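You operate a simulated robot arm through the tools that you are given. There is no shell and no other tool.

The job below is to be done with a simulated robot arm. You get a single attempt, and the scene is never put back.

## Task
Void the jar in the small tote, then scan and pack the jar on the screen.
Fine: VOID on the knob to void, back to PACK to scan; the voided jar stands on the bench; press DONE last. Set down upright: jar, what you pick out.

The check looks at the end state, three seconds after you hand in, the way a careful person would. Anything else that was tipped, shoved, dropped, spilled or broken makes it a failure.

## Robot
A 7-joint arm with a two-finger parallel gripper, fixed in place. Base frame: the origin is on the floor under the middle of its stand, x ahead of it, y to its left, z up; the work surface is at about z = 0.86. Units: m, rad, N and s.
It reaches about 1.372 m from its shoulder. Its first joint turns from -2.601 to 2.601 rad. Payload 3.43 kg.
Tool frame: the origin (TCP) lies between the finger pads and is the grasp point; the fingertips stand 0.03 m ahead of it; z points along the fingers, y is the line along which they close. The gripper opens to 0.094 m. The fingers are 0.028 m wide and 0.01 m thick; the gripper's body (0.05 by 0.096 m) begins 0.055 m behind the TCP.
Orientation is told as [roll, pitch, yaw] about the base's x, y, z axes, in that order, counted from this pose: with the fingers straight down and closing along the base's y, the tool's x points along the base's -x, its y along +y and its z along -z.

## Interface
- The arm moves only by the tool drive_tool. Its argument "series" is a list that holds one entry, the list of rows, each a list of 7 numbers: the shift along the tool's x, y, z in m, then the turn, a rotation vector about the tool's x, y, z in degrees, then the opening, from 0 (shut) to 1 (fully open). In form: [[[x, y, z, rx, ry, rz, jaw], ...]]. A call has 1 to 20 rows; each row is the pose to reach, as a shift and turn from the pose commanded when the call began, along the tool's axes at that moment. A row lasts 0.2 s, in which the tool goes at most 0.05 m and 0.15 rad; a call with a longer step from one row to the next is refused whole, and so is a gripper value outside its range. Where a pose cannot be reached the arm comes as near as it can. A force on the tool above 40 N (or 10 N above the force at the start of the call, whichever is more), or a blocked arm, ends the call early, and 0.2 s more pass. Each finger travels about 0.045 m/s and halts on what it meets, pressing with about 23 N; the grip force reading is that of the motor and also rises with nothing between the fingers. The clock runs only during rows and for 0.2 s after the last one: add rows that repeat a pose to give the fingers time. The reply holds the time, the measured pose of the TCP, the force on the tool along the base axes, the opening and the grip force, in the units named above and with some noise, with the torque about the TCP (base axes, N m) and any sound that the robot's microphone picked up.
- Cameras (640 x 400 px; columns grow to the right, rows downward): "scene" is fixed at [0.388, -0.4988, 1.5969]; the picture's right is [-0.99, 0.10, 0.00], its down [0.08, 0.82, -0.57] and it looks along [-0.06, -0.57, -0.82] (base axes); focal length 335 px, centre (320, 200). "wrist" rides on the gripper at [0.076, 0.014, -0.103] in the tool frame; the picture's right is [-0.18, 0.98, 0.00], its down [-0.75, -0.14, -0.64] and it looks along [-0.63, -0.12, 0.77] (tool axes); focal length 243 px, centre (320, 200). There is no depth. A picture from a camera that has moved, and an enlarged one, comes with that camera's place and axes in the base frame and with its lens. The place of the scene camera against the robot may be out by one fixed shift of up to 0.018 m in any direction.
- grab_frame(camera): a new picture of that camera. The clock stands still meanwhile.
- inspect(camera, box): a new picture of the part [left, top, right, bottom] of that camera's present view, enlarged. The clock stands still meanwhile.
- job_done(): hands the job in; it is judged then, once.

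Places have to be worked out from the pictures, the camera data and where the tool is seen. Open the gripper and draw the arm clear of the work before you hand the job in, unless the task says otherwise.

The tools are called after "Request:" as name(argument=value, ...) on one line, values as JSON. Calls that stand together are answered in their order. drive_tool: Moves the arm, as the interface text tells. Its arguments: {"type":"object","properties":{"series":{"type":"array","items":{"type":"array","items":{"type":"array","items":{"type":"number"}}}}},"required":["series"]} The other tools are called the same way: grab_frame (camera) takes a picture; inspect (camera, box) takes an enlarged picture of a part of a camera's view; job_done () hands the job in.

At the start:

```text
t: 0.0
ee_pos: [0.2784, -0.9475, 1.2006]
tool_rot: [0.0, 0.001, 0.001]
wrist_force: [-0.3, 0.5, 0.1]
torque: [0.0, -0.02, 0.01]
width: 0.094
gripper_force: 0.0
```

scene: 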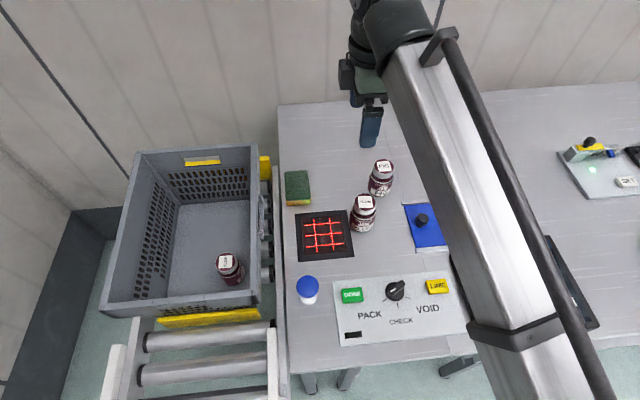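
wrist: 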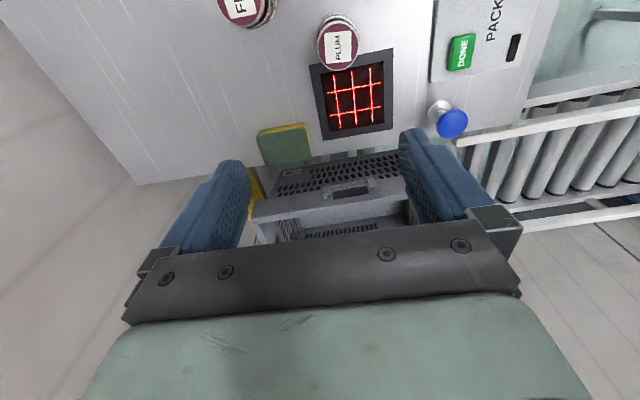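

I start with closer looks at the scene: the tote, the jars, the panel and the screen.

Request:
inspect(camera="scene", box=[100, 130, 300, 330])

Request:
inspect(camera="scene", box=[270, 140, 480, 270])

Request:
inspect(camera="scene", box=[280, 260, 480, 360])

Request:
inspect(camera="scene", box=[480, 110, 640, 340])

```text
2.00 times, centred on (200, 230) of scene
camera zoom: at [0.388, -0.4988, 1.5969], right [-0.99, 0.1, 0.0], down [0.08, 0.82, -0.57], along [-0.06, -0.57, -0.82], focal length 670 px, centre (560, 140)
```

zoom: 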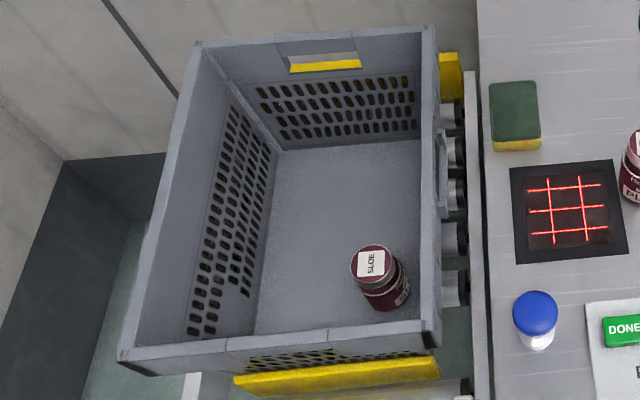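

```text
3.05 times, centred on (375, 205) of scene
camera zoom: at [0.388, -0.4988, 1.5969], right [-0.99, 0.1, 0.0], down [0.08, 0.82, -0.57], along [-0.06, -0.57, -0.82], focal length 1021 px, centre (152, 185)
```

zoom: 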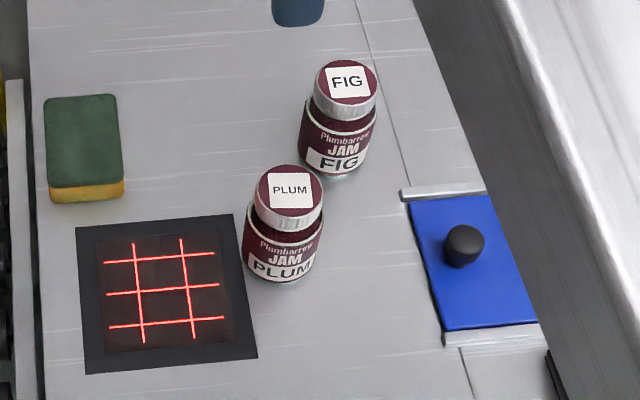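

```text
3.20 times, centred on (380, 310) of scene
camera zoom: at [0.388, -0.4988, 1.5969], right [-0.99, 0.1, 0.0], down [0.08, 0.82, -0.57], along [-0.06, -0.57, -0.82], focal length 1072 px, centre (128, -152)
```

zoom: 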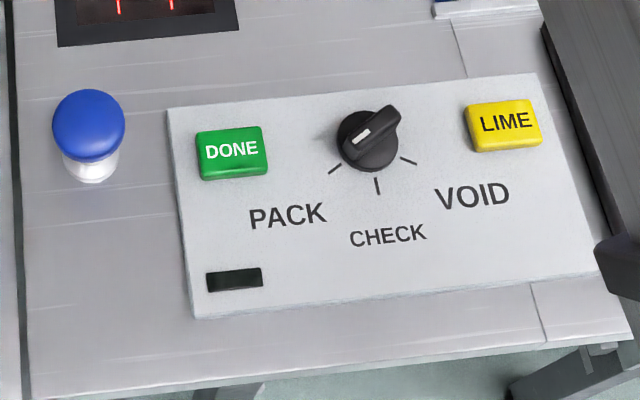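

```text
1.74 times, centred on (560, 225) of scene
camera zoom: at [0.388, -0.4988, 1.5969], right [-0.99, 0.1, 0.0], down [0.08, 0.82, -0.57], along [-0.06, -0.57, -0.82], focal length 582 px, centre (-97, 156)
```

zoom: 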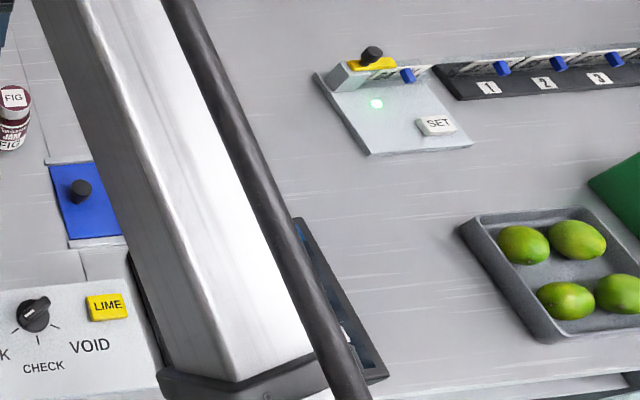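

The screen and part of the bench are hidden by the arm. I move the tool high over the tote (toward +x) so the scene camera can see the screen.

Request:
drive_tool(series=[[[0, 0, -0.04, 0, 0, 0, 1], [-0.04, 0, -0.05, 0, 0, 0, 1], [-0.08, 0, -0.05, 0, 0, 0, 1], [-0.12, 0, -0.05, 0, 0, 0, 1], [-0.16, 0, -0.05, 0, 0, 0, 1], [-0.2, 0, -0.05, 0, 0, 0, 1], [-0.24, 0, -0.05, 0, 0, 0, 1], [-0.28, 0, -0.05, 0, 0, 0, 1], [-0.28, 0, -0.05, 0, 0, 0, 1]]])

```text
t: 2.0
ee_pos: [0.5562, -0.9465, 1.2508]
tool_rot: [0.001, -0.002, 0.002]
wrist_force: [-0.2, 0.5, 0.2]
torque: [0.0, 0.0, 0.03]
width: 0.094
gripper_force: 0.1
```

The arm is now over the tote. I take new pictures from both cameras.

Request:
grab_frame(camera="scene")

Request:
grab_frame(camera="wrist")

```text
taken
```

scene: 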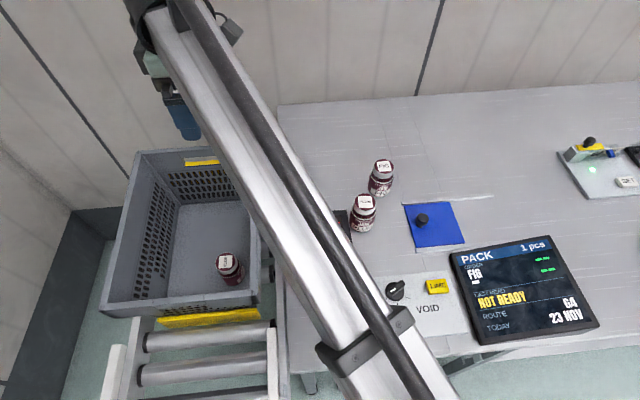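

```text
taken
camera wrist: at [0.4799, -0.9325, 1.3536], right [0.18, 0.98, 0.0], down [0.75, -0.14, 0.64], along [0.63, -0.12, -0.77], focal length 243 px, centre (320, 200)
```

wrist: 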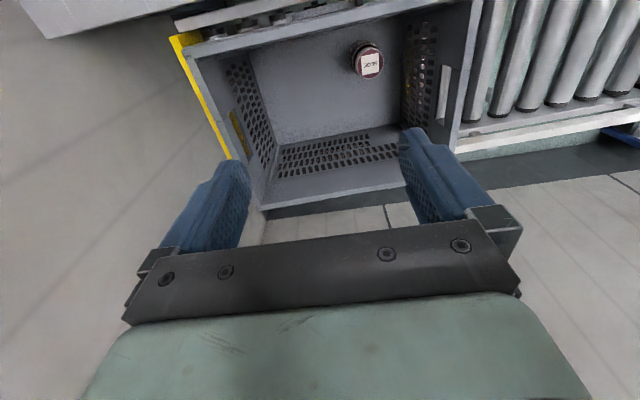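

Request:
inspect(camera="scene", box=[440, 220, 620, 350])

Request:
inspect(camera="scene", box=[540, 110, 640, 210])

Request:
inspect(camera="wrist", box=[160, 0, 500, 220])

```text
3.08 times, centred on (530, 285) of scene
camera zoom: at [0.388, -0.4988, 1.5969], right [-0.99, 0.1, 0.0], down [0.08, 0.82, -0.57], along [-0.06, -0.57, -0.82], focal length 1030 px, centre (-326, -62)
```

zoom: 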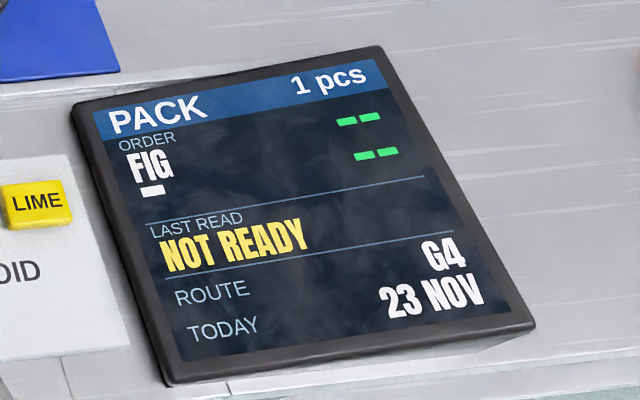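

```text
4.00 times, centred on (590, 160) of scene
camera zoom: at [0.388, -0.4988, 1.5969], right [-0.99, 0.1, 0.0], down [0.08, 0.82, -0.57], along [-0.06, -0.57, -0.82], focal length 1340 px, centre (-760, 360)
```

zoom: 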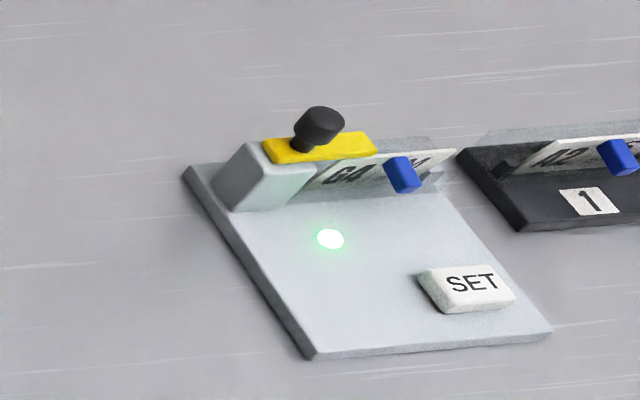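

```text
1.82 times, centred on (330, 110) of wrist
camera zoom: at [0.4799, -0.9325, 1.3536], right [0.18, 0.98, 0.0], down [0.75, -0.14, 0.64], along [0.63, -0.12, -0.77], focal length 441 px, centre (302, 364)
```

zoom: 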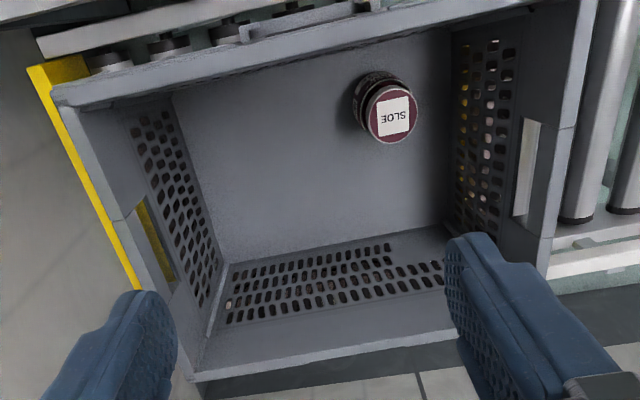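

The screen shows PACK mode, order FIG (1 pcs), last read NOT READY; the tote jar is SLOE. I estimate the SLOE lid near (0.59, -0.86, 0.86); I shift back to view the tote and scanner better with the wrist camera.

Request:
drive_tool(series=[[[0.04, 0.02, 0, 0, 0, 0, 1], [0.08, 0.04, 0, 0, 0, 0, 1], [0.12, 0.06, 0, 0, 0, 0, 1], [0.156, 0.0765, 0, 0, 0, 0, 1], [0.156, 0.0765, 0, 0, 0, 0, 1]]])

Request:
grab_frame(camera="wrist")

Request:
inspect(camera="wrist", box=[200, 0, 520, 200])

```text
t: 3.2
ee_pos: [0.4015, -0.872, 1.2487]
tool_rot: [-0.004, -0.002, -0.001]
wrist_force: [-0.3, 0.6, 0.6]
torque: [0.0, 0.03, -0.01]
width: 0.094
gripper_force: 0.0
```

```text
taken
camera wrist: at [0.3246, -0.8581, 1.3516], right [0.18, 0.98, -0.01], down [0.75, -0.14, 0.64], along [0.63, -0.12, -0.76], focal length 243 px, centre (320, 200)
```

wrist: 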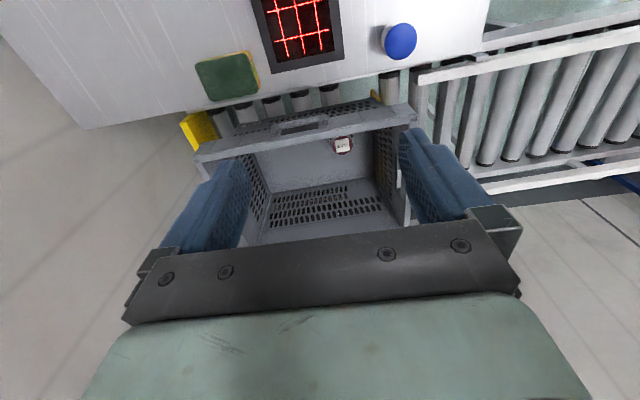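

```text
2.00 times, centred on (360, 100) of wrist
camera zoom: at [0.3246, -0.8581, 1.3516], right [0.18, 0.98, -0.01], down [0.75, -0.14, 0.64], along [0.63, -0.12, -0.76], focal length 485 px, centre (240, 400)
```

zoom: 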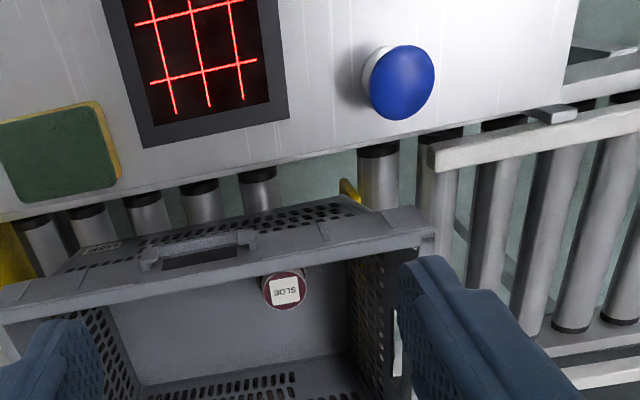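

From two wrist views I place the SLOE lid at about (0.590, -0.859, 0.845) and the tote's near rim at x≈0.51, z≈0.95. Next I zoom in on the knob, the route device and the rest to understand "NOT READY", and on the gripper to see the camera's bulk.

Request:
inspect(camera="scene", box=[570, 125, 640, 195])

Request:
inspect(camera="scene", box=[450, 240, 600, 340])

Request:
grab_frame(camera="scene")

```text
5.71 times, centred on (605, 160) of scene
camera zoom: at [0.388, -0.4988, 1.5969], right [-0.99, 0.1, 0.0], down [0.08, 0.82, -0.57], along [-0.06, -0.57, -0.82], focal length 1914 px, centre (-1309, 429)
```

zoom: 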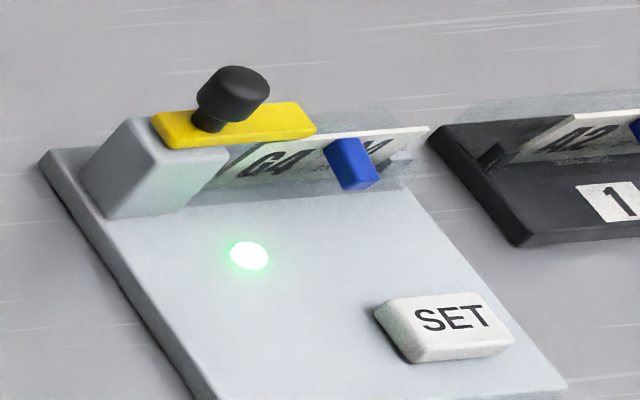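

```text
4.00 times, centred on (525, 290) of scene
camera zoom: at [0.388, -0.4988, 1.5969], right [-0.99, 0.1, 0.0], down [0.08, 0.82, -0.57], along [-0.06, -0.57, -0.82], focal length 1340 px, centre (-500, -160)
```

zoom: 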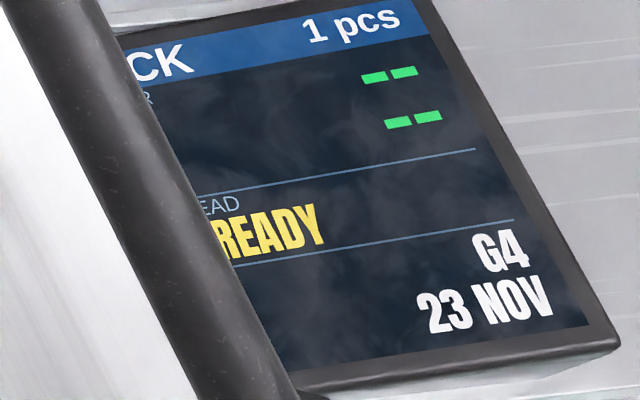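

```text
taken
```

scene: 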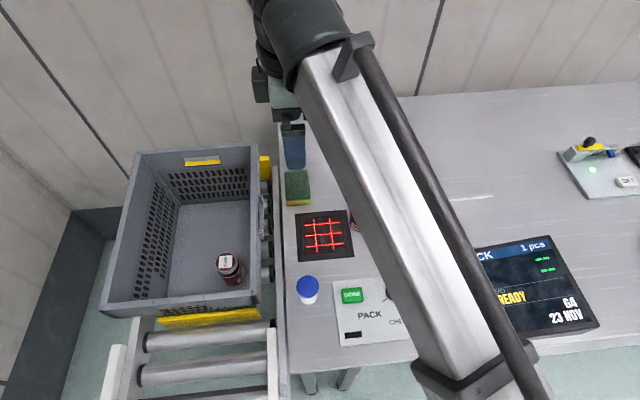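

The arm is hiding parts of the panel again. I carry the tool high to the right side of the bench, turning so the wrist camera looks toward -y, to read the route device and check the other items.

Request:
drive_tool(series=[[[0.045, 0.012, 0, 0, 0, 8, 1], [0.09, 0.024, 0, 0, 0, 16, 1], [0.135, 0.036, 0, 0, 0, 24, 1], [0.18, 0.048, 0, 0, 0, 32, 1], [0.225, 0.06, 0, 0, 0, 40, 1], [0.27, 0.072, 0, 0, 0, 48, 1], [0.315, 0.084, 0, 0, 0, 56, 1], [0.36, 0.096, 0, 0, 0, 64, 1], [0.405, 0.108, 0, 0, 0, 72, 1], [0.45, 0.12, 0, 0, 0, 80, 1], [0.495, 0.132, 0, 0, 0, 85, 1], [0.54, 0.144, 0, 0, 0, 90, 1], [0.585, 0.156, 0, 0, 0, 90, 1], [0.63, 0.168, 0, 0, 0, 90, 1], [0.675, 0.18, 0, 0, 0, 90, 1], [0.72, 0.192, 0, 0, 0, 90, 1], [0.765, 0.204, 0, 0, 0, 90, 1], [0.81, 0.21, 0, 0, 0, 90, 1], [0.81, 0.21, 0, 0, 0, 90, 1]]])

Request:
grab_frame(camera="wrist")

Request:
grab_frame(camera="scene")

```text
t: 4.7
ee_pos: [0.1256, -0.8166, 1.2175]
tool_rot: [-0.024, -0.036, -0.851]
wrist_force: [-0.8, -1.7, -1.5]
torque: [0.03, -0.05, 0.02]
width: 0.0942
gripper_force: 0.0
out of reach, approached as far as the arm can: row 1, 2, 3, 4, 5, 6, 7
stopped in row 7: the force on the tool passed its limit at 50 N (the readings are from after the stop); the commanded pose is now the measured one
```

```text
taken
camera wrist: at [0.0852, -0.7472, 1.3174], right [0.86, 0.51, -0.02], down [0.39, -0.63, 0.67], along [0.33, -0.59, -0.74], focal length 243 px, centre (320, 200)
```

wrist: 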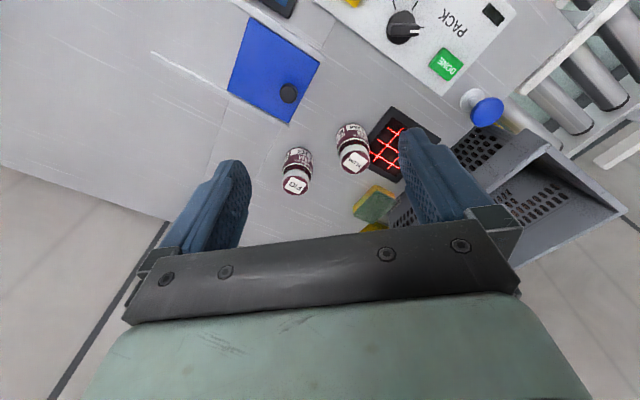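

```text
taken
```

scene: 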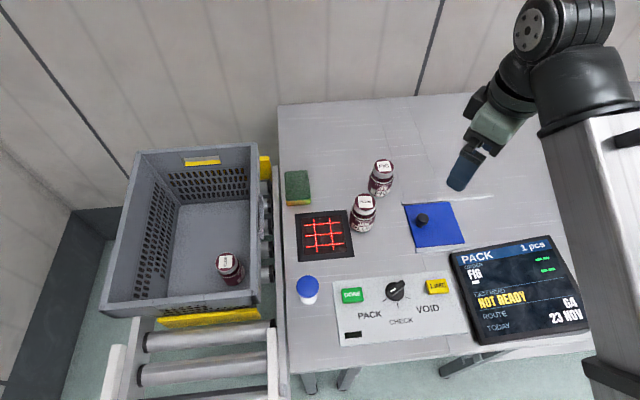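

The move stopped on a force spike while turning fast (nothing is near the tool at z≈1.22), so I'll move slower. The view is clear now, so I zoom in on the knob, the scanner and the jars.

Request:
inspect(camera="wrist", box=[340, 0, 520, 100])

Request:
inspect(camera="wrist", box=[270, 100, 450, 220])

Request:
inspect(camera="scene", box=[330, 260, 470, 350])

Request:
inspect(camera="scene", box=[450, 60, 550, 200])

```text
3.56 times, centred on (430, 50) of wrist
camera zoom: at [0.0852, -0.7472, 1.3174], right [0.86, 0.51, -0.02], down [0.39, -0.63, 0.67], along [0.33, -0.59, -0.74], focal length 863 px, centre (-71, 733)
```

zoom: 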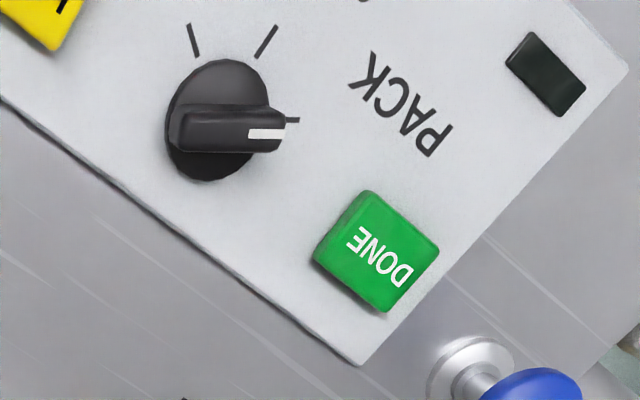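

```text
3.33 times, centred on (360, 160) of wrist
camera zoom: at [0.0852, -0.7472, 1.3174], right [0.86, 0.51, -0.02], down [0.39, -0.63, 0.67], along [0.33, -0.59, -0.74], focal length 809 px, centre (187, 333)
```

zoom: 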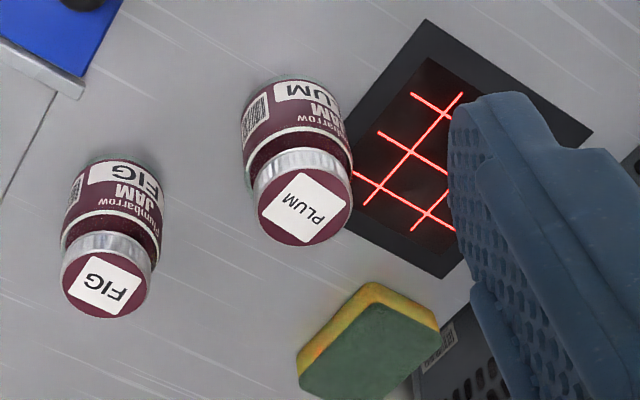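

```text
4.44 times, centred on (400, 305) of scene
camera zoom: at [0.388, -0.4988, 1.5969], right [-0.99, 0.1, 0.0], down [0.08, 0.82, -0.57], along [-0.06, -0.57, -0.82], focal length 1488 px, centre (-36, -267)
```

zoom: 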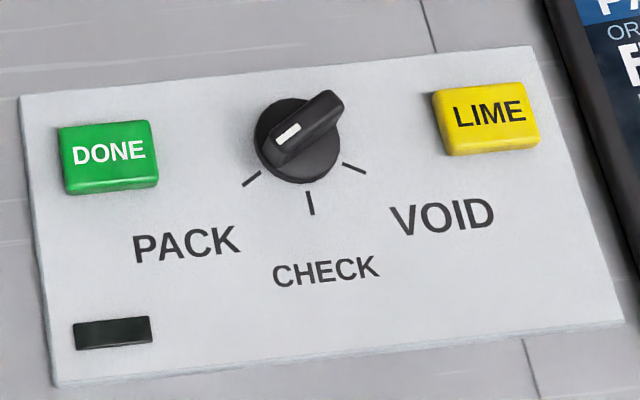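

```text
2.86 times, centred on (500, 130) of scene
camera zoom: at [0.388, -0.4988, 1.5969], right [-0.99, 0.1, 0.0], down [0.08, 0.82, -0.57], along [-0.06, -0.57, -0.82], focal length 957 px, centre (-194, 400)
```

zoom: 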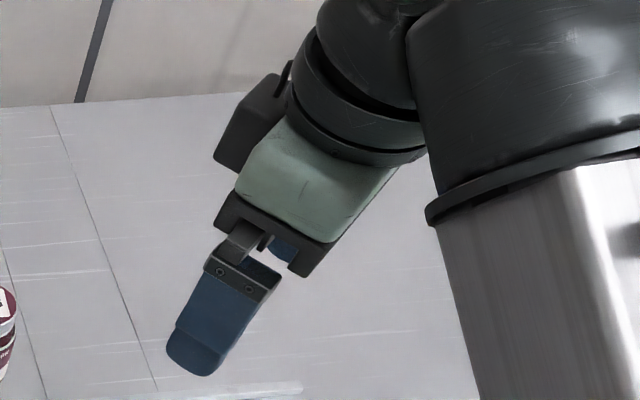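

The knob's white mark points at PACK; its axis is at about (0.210, -0.737) with the top near z≈0.90, and the jars carry barcodes on their sides. I first straighten the tool slowly, then turn it toward the knob.

Request:
drive_tool(series=[[[0, 0, 0, -0.7, 1.0, 0, 1], [0, 0, 0, -1.4, 2.06, 0, 1], [0, 0, 0, -1.4, 2.06, 0, 1]]])

```text
t: 5.4
ee_pos: [0.1259, -0.8184, 1.2169]
tool_rot: [-0.023, -0.033, -0.853]
wrist_force: [1.4, -7.6, -12.8]
torque: [0.01, -0.21, 0.16]
width: 0.094
gripper_force: 0.2
stopped in row 3: the force on the tool passed its limit at 41 N (the readings are from after the stop); the commanded pose is now the measured one
```

A force appears with nothing near the fingers, so the hand is probably rubbing against the arm's own link in this folded posture. I turn back the way I came, toward yaw 0, slowly.

Request:
drive_tool(series=[[[0, 0, 0, 0, 0, -4, 1], [0, 0, 0, 0, 0, -8, 1], [0, 0, 0, 0, 0, -12, 1], [0, 0, 0, 0, 0, -16, 1], [0, 0, 0, 0, 0, -20, 1], [0, 0, 0, 0, 0, -24, 1], [0, 0, 0, 0, 0, -28, 1], [0, 0, 0, 0, 0, -32, 1], [0, 0, 0, 0, 0, -36, 1], [0, 0, 0, 0, 0, -40, 1], [0, 0, 0, 0, 0, -44, 1], [0, 0, 0, 0, 0, -48, 1]]])

```text
t: 8.0
ee_pos: [0.1256, -0.818, 1.2166]
tool_rot: [-0.034, -0.004, -0.013]
wrist_force: [-0.6, 0.0, -1.1]
torque: [-0.03, 0.01, 0.02]
width: 0.0942
gripper_force: 0.0
```

Back near yaw 0 the force is gone. I level the tool and move slowly to a point above the knob, at about z=1.06.

Request:
drive_tool(series=[[[0, 0, 0, -1.0, 0.1, -0.3, 1], [0, 0, 0, -1.95, 0.23, -0.7, 1], [-0.012, 0.012, 0.02, -1.95, 0.23, -0.7, 1], [-0.024, 0.024, 0.04, -1.95, 0.23, -0.7, 1], [-0.036, 0.036, 0.06, -1.95, 0.23, -0.7, 1], [-0.048, 0.048, 0.08, -1.95, 0.23, -0.7, 1], [-0.06, 0.06, 0.1, -1.95, 0.23, -0.7, 1], [-0.072, 0.07, 0.12, -1.95, 0.23, -0.7, 1], [-0.083, 0.08, 0.14, -1.95, 0.23, -0.7, 1], [-0.083, 0.08, 0.156, -1.95, 0.23, -0.7, 1], [-0.083, 0.08, 0.156, -1.95, 0.23, -0.7, 1]]])

Request:
grab_frame(camera="scene")

Request:
grab_frame(camera="wrist")

```text
t: 10.4
ee_pos: [0.2123, -0.7447, 1.0599]
tool_rot: [-0.001, -0.002, -0.003]
wrist_force: [-1.0, 0.6, 0.8]
torque: [0.02, -0.03, 0.0]
width: 0.0941
gripper_force: 0.1
```

```text
taken
```

scene: 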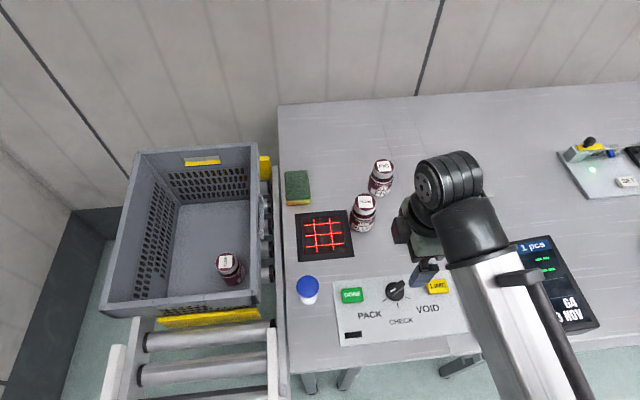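

```text
taken
camera wrist: at [0.1351, -0.7316, 1.1611], right [0.19, 0.98, 0.0], down [0.75, -0.14, 0.64], along [0.63, -0.12, -0.77], focal length 243 px, centre (320, 200)
```

wrist: 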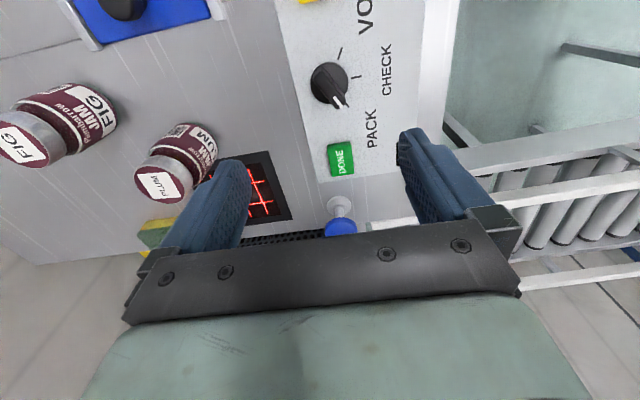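

The tool now hangs near the knob without force. I zoom the wrist view to refine the knob's axis and bar direction.

Request:
inspect(camera="wrist", box=[270, 20, 430, 120])

```text
4.00 times, centred on (350, 70) of wrist
camera zoom: at [0.1351, -0.7316, 1.1611], right [0.19, 0.98, 0.0], down [0.75, -0.14, 0.64], along [0.63, -0.12, -0.77], focal length 970 px, centre (200, 720)
```

zoom: 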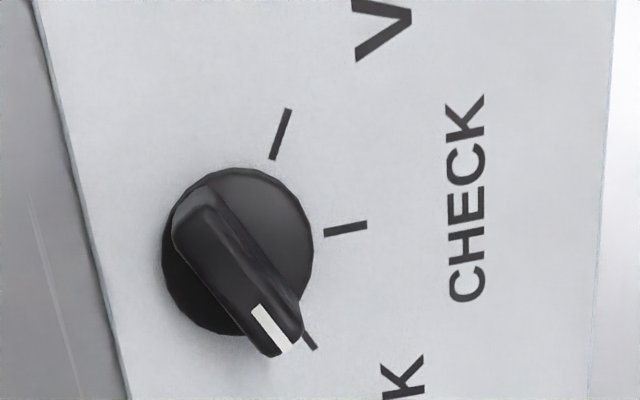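

Knob axis refined to (0.2095, -0.736). I turn the tool to yaw +30° so the fingers straddle the bar, and come down to z≈0.96.

Request:
drive_tool(series=[[[0.001, 0.003, 0.01, 0, 0, -4, 1], [0.002, 0.006, 0.02, 0, 0, -8, 1], [0.0028, 0.0087, 0.03, 0, 0, -12, 1], [0.0028, 0.0087, 0.04, 0, 0, -16, 1], [0.0028, 0.0087, 0.05, 0, 0, -20, 1], [0.0028, 0.0087, 0.06, 0, 0, -24, 1], [0.0028, 0.0087, 0.08, 0, 0, -28, 1], [0.0028, 0.0087, 0.1, 0, 0, -30, 0.8], [0.0028, 0.0087, 0.1, 0, 0, -30, 0.7], [0.0028, 0.0087, 0.1, 0, 0, -30, 0.7]]])

Request:
grab_frame(camera="scene")

Request:
grab_frame(camera="wrist")

```text
t: 12.6
ee_pos: [0.2098, -0.7376, 0.9577]
tool_rot: [-0.003, 0.0, 0.522]
wrist_force: [0.3, 0.6, 0.6]
torque: [0.01, -0.01, 0.03]
width: 0.0656
gripper_force: 0.0
```

```text
taken
```

scene: 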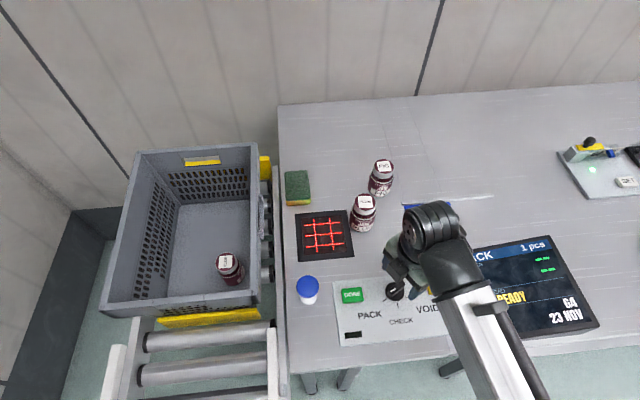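

```text
taken
camera wrist: at [0.1351, -0.7636, 1.0611], right [-0.33, 0.94, 0.0], down [0.72, 0.25, 0.64], along [0.61, 0.21, -0.77], focal length 243 px, centre (320, 200)
```

wrist: 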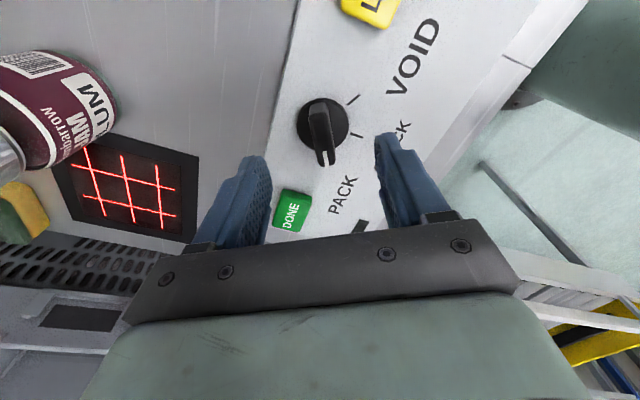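

The bar lies between the fingers and is aligned with the tool. I lower to TCP z≈0.917, then close on the bar.

Request:
drive_tool(series=[[[0, 0.0005, 0.01, 0, 0, 0, 0.7], [0, 0.0015, 0.02, 0, 0, 0, 0.7], [0, 0.0015, 0.03, 0, 0, 0, 0.7], [0, 0.0015, 0.04, 0, 0, 0, 0.7], [0, 0.0015, 0.04, 0, 0, 0, 0.7]]])

Request:
grab_frame(camera="wrist")

```text
t: 13.8
ee_pos: [0.2073, -0.7348, 0.9185]
tool_rot: [-0.003, 0.0, 0.523]
wrist_force: [-0.1, -0.2, 0.2]
torque: [0.0, 0.0, 0.02]
width: 0.0657
gripper_force: 0.0
```

```text
taken
camera wrist: at [0.1341, -0.7608, 1.0208], right [-0.33, 0.94, 0.0], down [0.72, 0.25, 0.64], along [0.61, 0.21, -0.77], focal length 243 px, centre (320, 200)
```

wrist: 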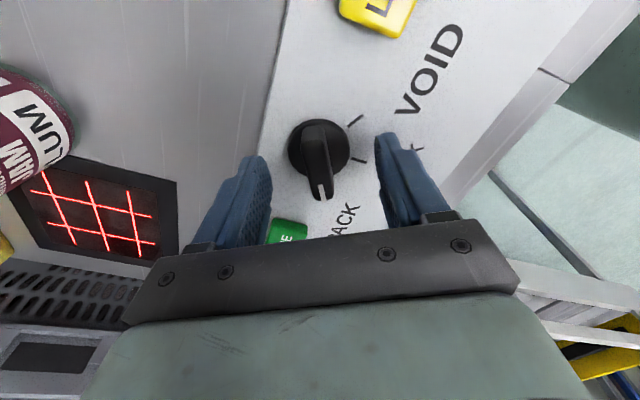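

The knob is centred between the fingers. I lower 3 mm more and close on the bar.

Request:
drive_tool(series=[[[0, 0, 0.003, 0, 0, 0, 0.7], [0, 0, 0.003, 0, 0, 0, 0.5], [0, 0, 0.003, 0, 0, 0, 0.3], [0, 0, 0.003, 0, 0, 0, 0.1], [0, 0, 0.003, 0, 0, 0, 0.0], [0, 0, 0.003, 0, 0, 0, 0.0], [0, 0, 0.003, 0, 0, 0, 0.0], [0, 0, 0.003, 0, 0, 0, 0.0]]])

```text
t: 15.6
ee_pos: [0.2095, -0.7358, 0.9161]
tool_rot: [-0.004, 0.0, 0.522]
wrist_force: [5.6, -10.0, 2.3]
torque: [0.17, 0.06, 0.07]
width: 0.0139
gripper_force: 44.6
```

The bar is gripped (width 0.014). I turn it 60° counter-clockwise (seen from above) toward CHECK first, easing the small sideways load.

Request:
drive_tool(series=[[[0, -0.0015, 0, 0, 0, 0, 0], [0, -0.0015, 0, 0, 0, -4, 0], [0, -0.0015, 0, 0, 0, -8, 0], [0, -0.0015, 0, 0, 0, -12, 0], [0, -0.0015, 0, 0, 0, -16, 0], [0, -0.0015, 0, 0, 0, -20, 0], [0, -0.0015, 0, 0, 0, -24, 0], [0, -0.0015, 0, 0, 0, -28, 0], [0, -0.0015, 0, 0, 0, -32, 0], [0, -0.0015, 0, 0, 0, -36, 0], [0, -0.0015, 0, 0, 0, -40, 0], [0, -0.0015, 0, 0, 0, -44, 0], [0, -0.0015, 0, 0, 0, -48, 0], [0, -0.0015, 0, 0, 0, -52, 0], [0, -0.0015, 0, 0, 0, -56, 0], [0, -0.0015, 0, 0, 0, -60, 0], [0, -0.0015, 0, 0, 0, -60, 0]]])

Request:
grab_frame(camera="scene")

```text
t: 19.2
ee_pos: [0.2099, -0.7367, 0.915]
tool_rot: [-0.003, 0.004, 1.571]
wrist_force: [24.2, -12.5, 26.3]
torque: [0.4, -0.14, -0.04]
width: 0.014
gripper_force: 45.2
```

```text
taken
```

scene: 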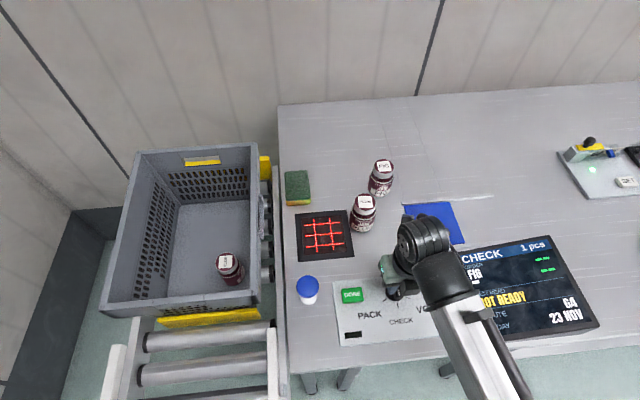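

The screen now reads CHECK. There is a side and upward load, so I ease it by a couple of millimetres and turn on another 60° to VOID.

Request:
drive_tool(series=[[[0.0005, -0.001, -0.001, 0, 0, 0, 0], [0.0005, -0.0015, -0.002, 0, 0, 0, 0], [0.0005, -0.0015, -0.002, 0, 0, -4, 0], [0.0005, -0.0015, -0.002, 0, 0, -8, 0], [0.0005, -0.0015, -0.002, 0, 0, -12, 0], [0.0005, -0.0015, -0.002, 0, 0, -16, 0], [0.0005, -0.0015, -0.002, 0, 0, -20, 0]]])

```text
t: 20.2
ee_pos: [0.2102, -0.7382, 0.9132]
tool_rot: [0.029, 0.001, 1.653]
wrist_force: [-12.9, -6.4, -5.7]
torque: [0.6, -0.76, -0.01]
width: 0.0144
gripper_force: 45.1
out of reach, approached as far as the arm can: row 4
stopped in row 4: the force on the tool passed its limit at 70 N (the readings are from after the stop); the commanded pose is now the measured one
```

The wrist ran into its limit at about yaw 95°, so I can't finish the turn in this grip. I let go of the knob, rise, and look.

Request:
drive_tool(series=[[[0, 0, 0, 0, 0, 0, 0.3], [0, 0, 0, 0, 0, 0, 0.6], [0, 0, 0, 0, 0, 0, 0.7], [0, 0, 0, 0, 0, 0, 0.7], [0, 0, -0.02, 0, 0, 0, 0.7], [0, 0, -0.04, 0, 0, 0, 0.7], [0, 0, -0.06, 0, 0, 0, 0.7], [0, 0, -0.08, 0, 0, 0, 0.7], [0, 0, -0.1, 0, 0, 0, 0.7]]])

Request:
grab_frame(camera="scene")

Request:
grab_frame(camera="wrist")

```text
t: 22.2
ee_pos: [0.2148, -0.7349, 1.0164]
tool_rot: [0.028, 0.001, 1.655]
wrist_force: [0.0, -0.3, -1.2]
torque: [-0.03, 0.01, 0.02]
width: 0.0657
gripper_force: 0.0
```

```text
taken
```

scene: 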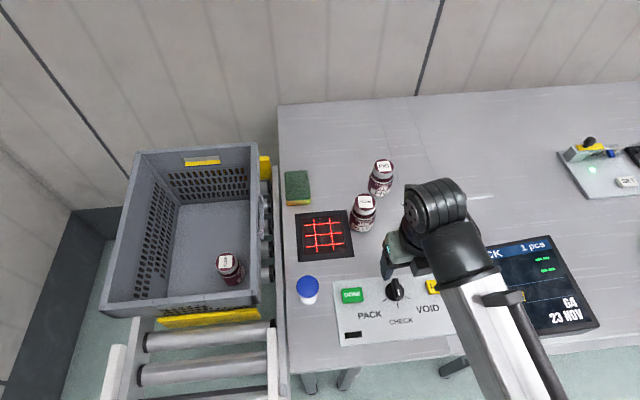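

```text
taken
camera wrist: at [0.2086, -0.8132, 1.12], right [-0.99, 0.1, 0.03], down [0.09, 0.77, 0.64], along [0.04, 0.64, -0.77], focal length 243 px, centre (320, 200)
```

wrist: 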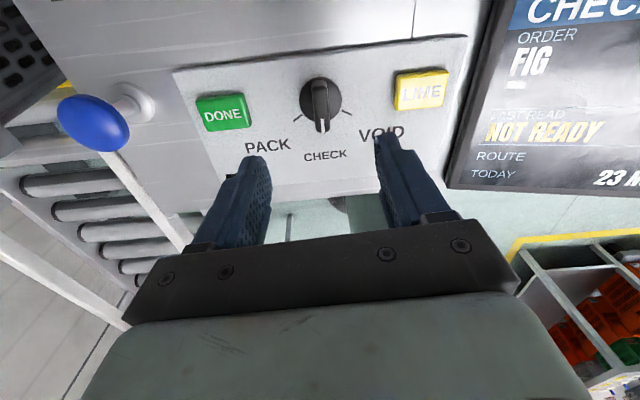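

The screen shows CHECK and the knob points at CHECK. A crate shows at the lower right of the wrist view; I zoom in on it and on the screen.

Request:
inspect(camera="wrist", box=[480, 220, 640, 400])

Request:
inspect(camera="wrist", box=[170, 60, 480, 210])

```text
2.22 times, centred on (560, 310) of wrist
camera zoom: at [0.2086, -0.8132, 1.12], right [-0.99, 0.1, 0.03], down [0.09, 0.77, 0.64], along [0.04, 0.64, -0.77], focal length 539 px, centre (-213, -44)
```

zoom: 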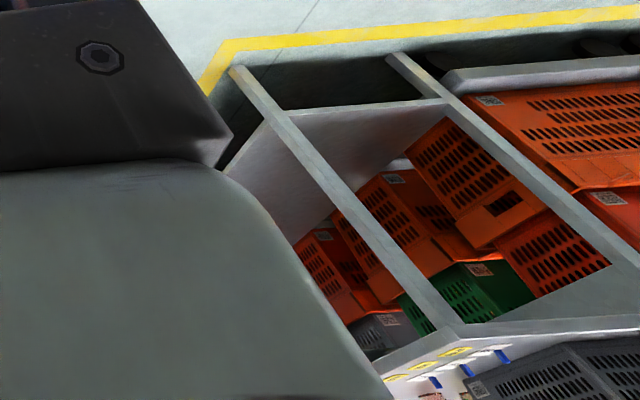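

```text
2.06 times, centred on (325, 135) of wrist
camera zoom: at [0.2086, -0.8132, 1.12], right [-0.99, 0.1, 0.03], down [0.09, 0.77, 0.64], along [0.04, 0.64, -0.77], focal length 501 px, centre (310, 334)
```

zoom: 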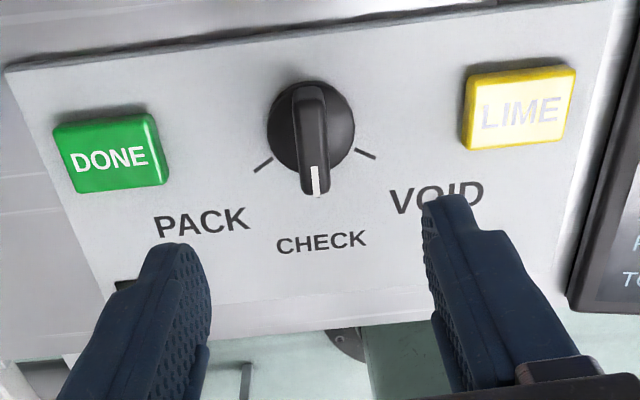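

The crates are just background. Before choosing how to finish the turn, I test in free air at z≈1.02 whether the wrist can go on past yaw 95°.

Request:
drive_tool(series=[[[0, 0, 0, -1.6, 0, 0, 0.7], [0, 0, 0, -1.6, 0, -3, 0.7], [0, 0, 0, -1.6, 0, -6, 0.7], [0, 0, 0, -1.6, 0, -9, 0.7], [0, 0, 0, -1.6, 0, -12, 0.7], [0, 0, 0, -1.6, 0, -15, 0.7], [0, 0, 0, -1.6, 0, -18, 0.7], [0, 0, 0, -1.6, 0, -21, 0.7]]])

```text
t: 24.0
ee_pos: [0.2144, -0.7352, 1.0159]
tool_rot: [0.056, 0.001, 1.653]
wrist_force: [0.5, -0.4, 0.5]
torque: [0.01, 0.01, 0.02]
width: 0.0657
gripper_force: 0.1
out of reach, approached as far as the arm can: row 2, 3, 4, 5, 6, 7, 8
```

Yaw 95° is a true joint limit here. I level the tool, rise and turn the other way slowly in free air to find how far negative yaw goes.

Request:
drive_tool(series=[[[0, 0, -0.02, 1.6, 0, 3, 0.7], [0, 0, -0.04, 3.2, 0, 6, 0.7], [0, 0, -0.06, 3.2, 0, 10, 0.7], [0, 0, -0.08, 3.2, 0, 15, 0.7], [0, 0, -0.1, 3.2, 0, 20, 0.7], [0, 0, -0.12, 3.2, 0, 25, 0.7], [0, 0, -0.12, 3.2, 0, 30, 0.7], [0, 0, -0.12, 3.2, 0, 35, 0.7], [0, 0, -0.12, 3.2, 0, 40, 0.7], [0, 0, -0.12, 3.2, 0, 45, 0.7], [0, 0, -0.12, 3.2, 0, 50, 0.7], [0, 0, -0.12, 3.2, 0, 55, 0.7], [0, 0, -0.12, 3.2, 0, 60, 0.7], [0, 0, -0.12, 3.2, 0, 65, 0.7], [0, 0, -0.12, 3.2, 0, 70, 0.7], [0, 0, -0.12, 3.2, 0, 75, 0.7], [0, 0, -0.12, 3.2, 0, 80, 0.7], [0, 0, -0.12, 3.2, 0, 85, 0.7], [0, 0, -0.12, 3.2, 0, 90, 0.7], [0, 0, -0.12, 3.2, 0, 95, 0.7]]])

```text
t: 28.2
ee_pos: [0.2215, -0.7356, 1.1356]
tool_rot: [-0.042, 0.02, -0.006]
wrist_force: [0.3, 0.3, 0.6]
torque: [0.0, 0.0, 0.01]
width: 0.0658
gripper_force: 0.1
```

Yaw is back at 0. I level out the tilt and then continue to negative yaw slowly.

Request:
drive_tool(series=[[[0, 0, 0, -1.2, -0.6, 0, 0.7], [0, 0, 0, -2.4, -1.15, 0, 0.7], [0, 0, 0, -2.4, -1.15, 0, 0.7]]])

Request:
drive_tool(series=[[[0, 0, 0, 0, 0, 4, 0.7], [0, 0, 0, 0, 0, 8, 0.7], [0, 0, 0, 0, 0, 12, 0.7], [0, 0, 0, 0, 0, 16, 0.7], [0, 0, 0, 0, 0, 20, 0.7], [0, 0, 0, 0, 0, 24, 0.7], [0, 0, 0, 0, 0, 28, 0.7], [0, 0, 0, 0, 0, 32, 0.7], [0, 0, 0, 0, 0, 36, 0.7], [0, 0, 0, 0, 0, 40, 0.7], [0, 0, 0, 0, 0, 44, 0.7], [0, 0, 0, 0, 0, 48, 0.7], [0, 0, 0, 0, 0, 52, 0.7], [0, 0, 0, 0, 0, 56, 0.7], [0, 0, 0, 0, 0, 60, 0.7]]])

Request:
grab_frame(camera="scene")

```text
t: 29.0
ee_pos: [0.2206, -0.7343, 1.1353]
tool_rot: [0.001, -0.001, -0.004]
wrist_force: [0.5, 1.3, 0.7]
torque: [-0.02, 0.01, 0.01]
width: 0.0658
gripper_force: 0.0
```

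```text
t: 32.0
ee_pos: [0.2211, -0.7363, 1.1344]
tool_rot: [0.0, -0.003, -0.986]
wrist_force: [2.3, -1.6, -4.1]
torque: [-0.1, 0.27, -0.16]
width: 0.0658
gripper_force: 0.1
stopped in row 15: the force on the tool passed its limit at 47 N (the readings are from after the stop); the commanded pose is now the measured one
```

```text
taken
```

scene: 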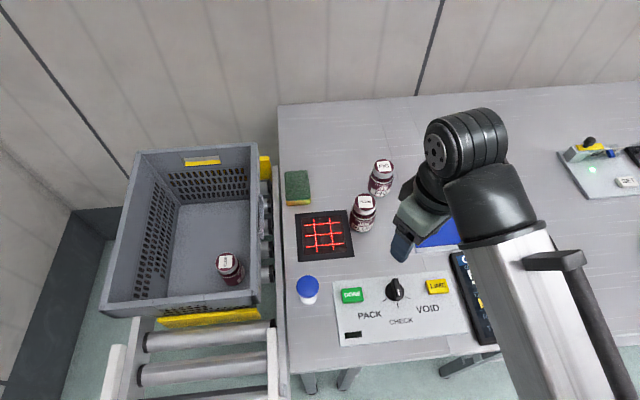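

At yaw ≈ -56° the hand touches the arm itself, so usable yaw here is about -50° to +95°. I'll push the knob's pointer end from CHECK to VOID with closed fingers instead; first I turn back to yaw 0 and close.

Request:
drive_tool(series=[[[0, 0, 0, 0, 0, -4, 0.7], [0, 0, 0, 0, 0, -8, 0.7], [0, 0, 0, 0, 0, -13, 0.6], [0, 0, 0, 0, 0, -18, 0.5], [0, 0, 0, 0, 0, -23, 0.4], [0, 0, 0, 0, 0, -28, 0.3], [0, 0, 0, 0, 0, -33, 0.2], [0, 0, 0, 0, 0, -38, 0.1], [0, 0, 0, 0, 0, -43, 0], [0, 0, 0, 0, 0, -48, 0], [0, 0, 0, 0, 0, -53, 0], [0, 0, 0, 0, 0, -56.5, 0], [0, 0, 0, 0, 0, -56.5, 0]]])

```text
t: 34.8
ee_pos: [0.2212, -0.7363, 1.1357]
tool_rot: [-0.003, 0.0, 0.003]
wrist_force: [-0.3, -0.3, 0.1]
torque: [0.03, -0.03, 0.0]
width: 0.0
gripper_force: 22.9
```

The gripper is closed and level at yaw 0. I move to the +x side of the pointer end, at (0.2495, -0.712), and lower to z≈0.918.

Request:
drive_tool(series=[[[-0.01, 0.008, 0.02, 0, 0, 0, 0], [-0.02, 0.016, 0.05, 0, 0, 0, 0], [-0.0283, 0.0243, 0.08, 0, 0, 0, 0], [-0.0283, 0.0243, 0.11, 0, 0, 0, 0], [-0.0283, 0.0243, 0.14, 0, 0, 0, 0], [-0.0283, 0.0243, 0.17, 0, 0, 0, 0], [-0.0283, 0.0243, 0.19, 0, 0, 0, 0], [-0.0283, 0.0243, 0.19, 0, 0, 0, 0]]])

Request:
grab_frame(camera="wrist")

Request:
inspect(camera="scene", box=[330, 220, 470, 340])

```text
t: 36.6
ee_pos: [0.2532, -0.7148, 0.944]
tool_rot: [-0.001, -0.002, 0.001]
wrist_force: [0.0, 0.0, 0.0]
torque: [0.03, 0.02, -0.03]
width: 0.0001
gripper_force: 23.3
```

```text
taken
camera wrist: at [0.1758, -0.7006, 1.047], right [0.18, 0.98, 0.0], down [0.75, -0.14, 0.64], along [0.63, -0.12, -0.76], focal length 243 px, centre (320, 200)
```

wrist: 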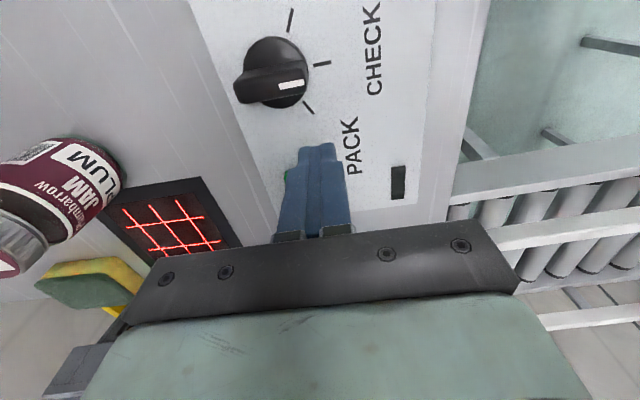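

```text
3.33 times, centred on (400, 280) of scene
camera zoom: at [0.388, -0.4988, 1.5969], right [-0.99, 0.1, 0.0], down [0.08, 0.82, -0.57], along [-0.06, -0.57, -0.82], focal length 1116 px, centre (53, -67)
```

zoom: 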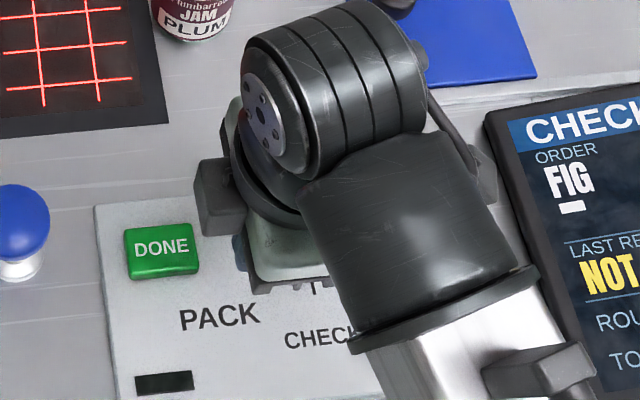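

The closed fingers are beside the knob as planned. I lower to z≈0.917 and push slowly toward -x by about 4 cm, which should swing the pointer to VOID.

Request:
drive_tool(series=[[[0, 0.002, 0.01, 0, 0, 0, 0], [0, 0.0025, 0.02, 0, 0, 0, 0], [0, 0.0025, 0.027, 0, 0, 0, 0], [0, 0.0025, 0.027, 0, 0, 0, 0], [0.006, 0.0025, 0.027, 0, 0, 0, 0], [0.012, 0.0025, 0.027, 0, 0, 0, 0], [0.016, 0.0025, 0.027, 0, 0, 0, 0], [0.02, 0.0025, 0.027, 0, 0, 0, 0], [0.024, 0.0025, 0.027, 0, 0, 0, 0], [0.028, 0.0025, 0.027, 0, 0, 0, 0], [0.032, 0.0025, 0.027, 0, 0, 0, 0], [0.036, 0.0025, 0.027, 0, 0, 0, 0], [0.039, 0.0025, 0.027, 0, 0, 0, 0], [0.039, 0.0025, 0.027, 0, 0, 0, 0]]])

Request:
grab_frame(camera="wrist")

Request:
inspect(camera="scene", box=[400, 200, 600, 350])

```text
t: 39.6
ee_pos: [0.2118, -0.7093, 0.92]
tool_rot: [-0.004, -0.001, 0.002]
wrist_force: [0.4, 0.4, -0.1]
torque: [0.02, -0.03, 0.0]
width: 0.0
gripper_force: 22.5
```

```text
taken
camera wrist: at [0.1347, -0.696, 1.0218], right [0.18, 0.98, 0.0], down [0.75, -0.14, 0.64], along [0.63, -0.12, -0.77], focal length 243 px, centre (320, 200)
```

wrist: 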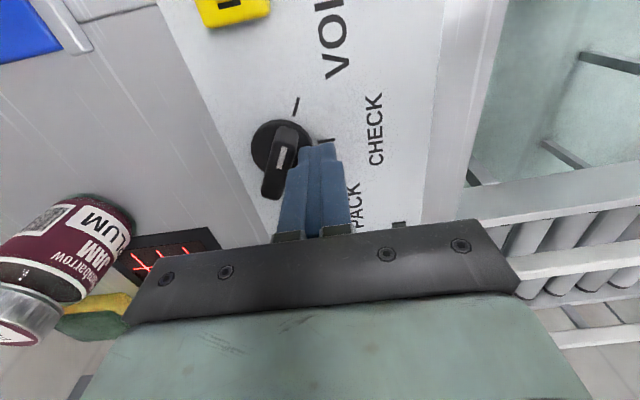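

```text
2.67 times, centred on (500, 275) of scene
camera zoom: at [0.388, -0.4988, 1.5969], right [-0.99, 0.1, 0.0], down [0.08, 0.82, -0.57], along [-0.06, -0.57, -0.82], focal length 893 px, centre (-160, 0)
```

zoom: 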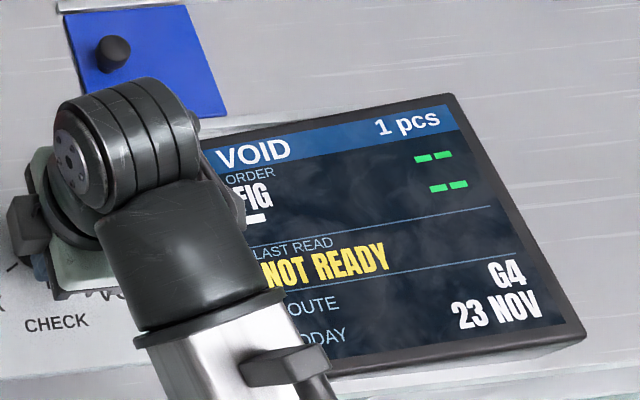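

The screen now reads VOID. I back away upward and check the knob's pointer.

Request:
drive_tool(series=[[[-0.006, 0.002, 0, 0, 0, 0, 0], [-0.008, 0.004, -0.03, 0, 0, 0, 0], [-0.008, 0.004, -0.07, 0, 0, 0, 0.2], [-0.008, 0.004, -0.11, 0, 0, 0, 0.5], [-0.008, 0.004, -0.15, 0, 0, 0, 0.8], [-0.008, 0.004, -0.19, 0, 0, 0, 1], [-0.008, 0.004, -0.23, 0, 0, 0, 1], [-0.008, 0.004, -0.23, 0, 0, 0, 1]]])

Request:
grab_frame(camera="wrist")

Request:
grab_frame(camera="scene")

```text
t: 41.4
ee_pos: [0.2224, -0.7043, 1.1477]
tool_rot: [-0.008, -0.004, 0.002]
wrist_force: [-0.2, -0.3, 0.2]
torque: [-0.01, 0.01, 0.02]
width: 0.0939
gripper_force: 0.0
```

```text
taken
camera wrist: at [0.1444, -0.6906, 1.2508], right [0.18, 0.98, -0.01], down [0.75, -0.13, 0.65], along [0.63, -0.12, -0.76], focal length 243 px, centre (320, 200)
```

wrist: 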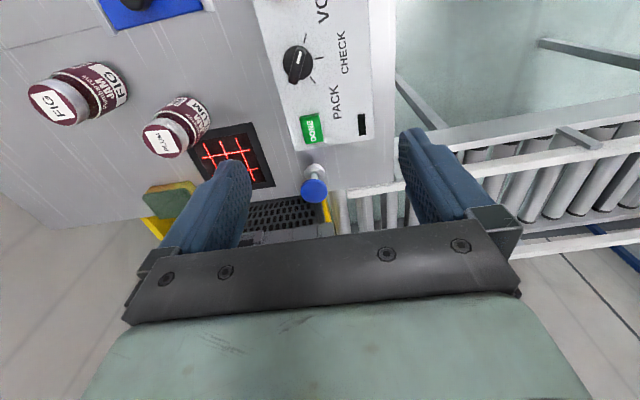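

```text
taken
```

scene: 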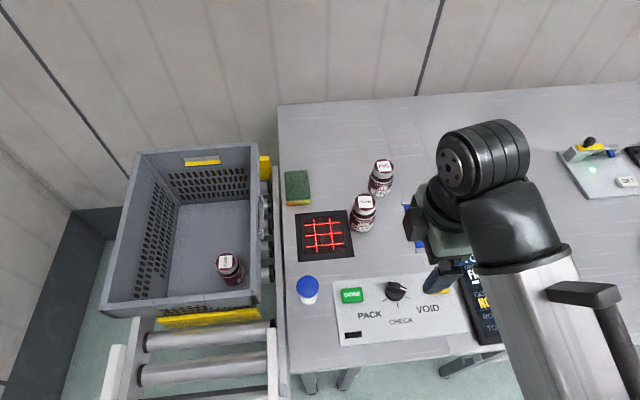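

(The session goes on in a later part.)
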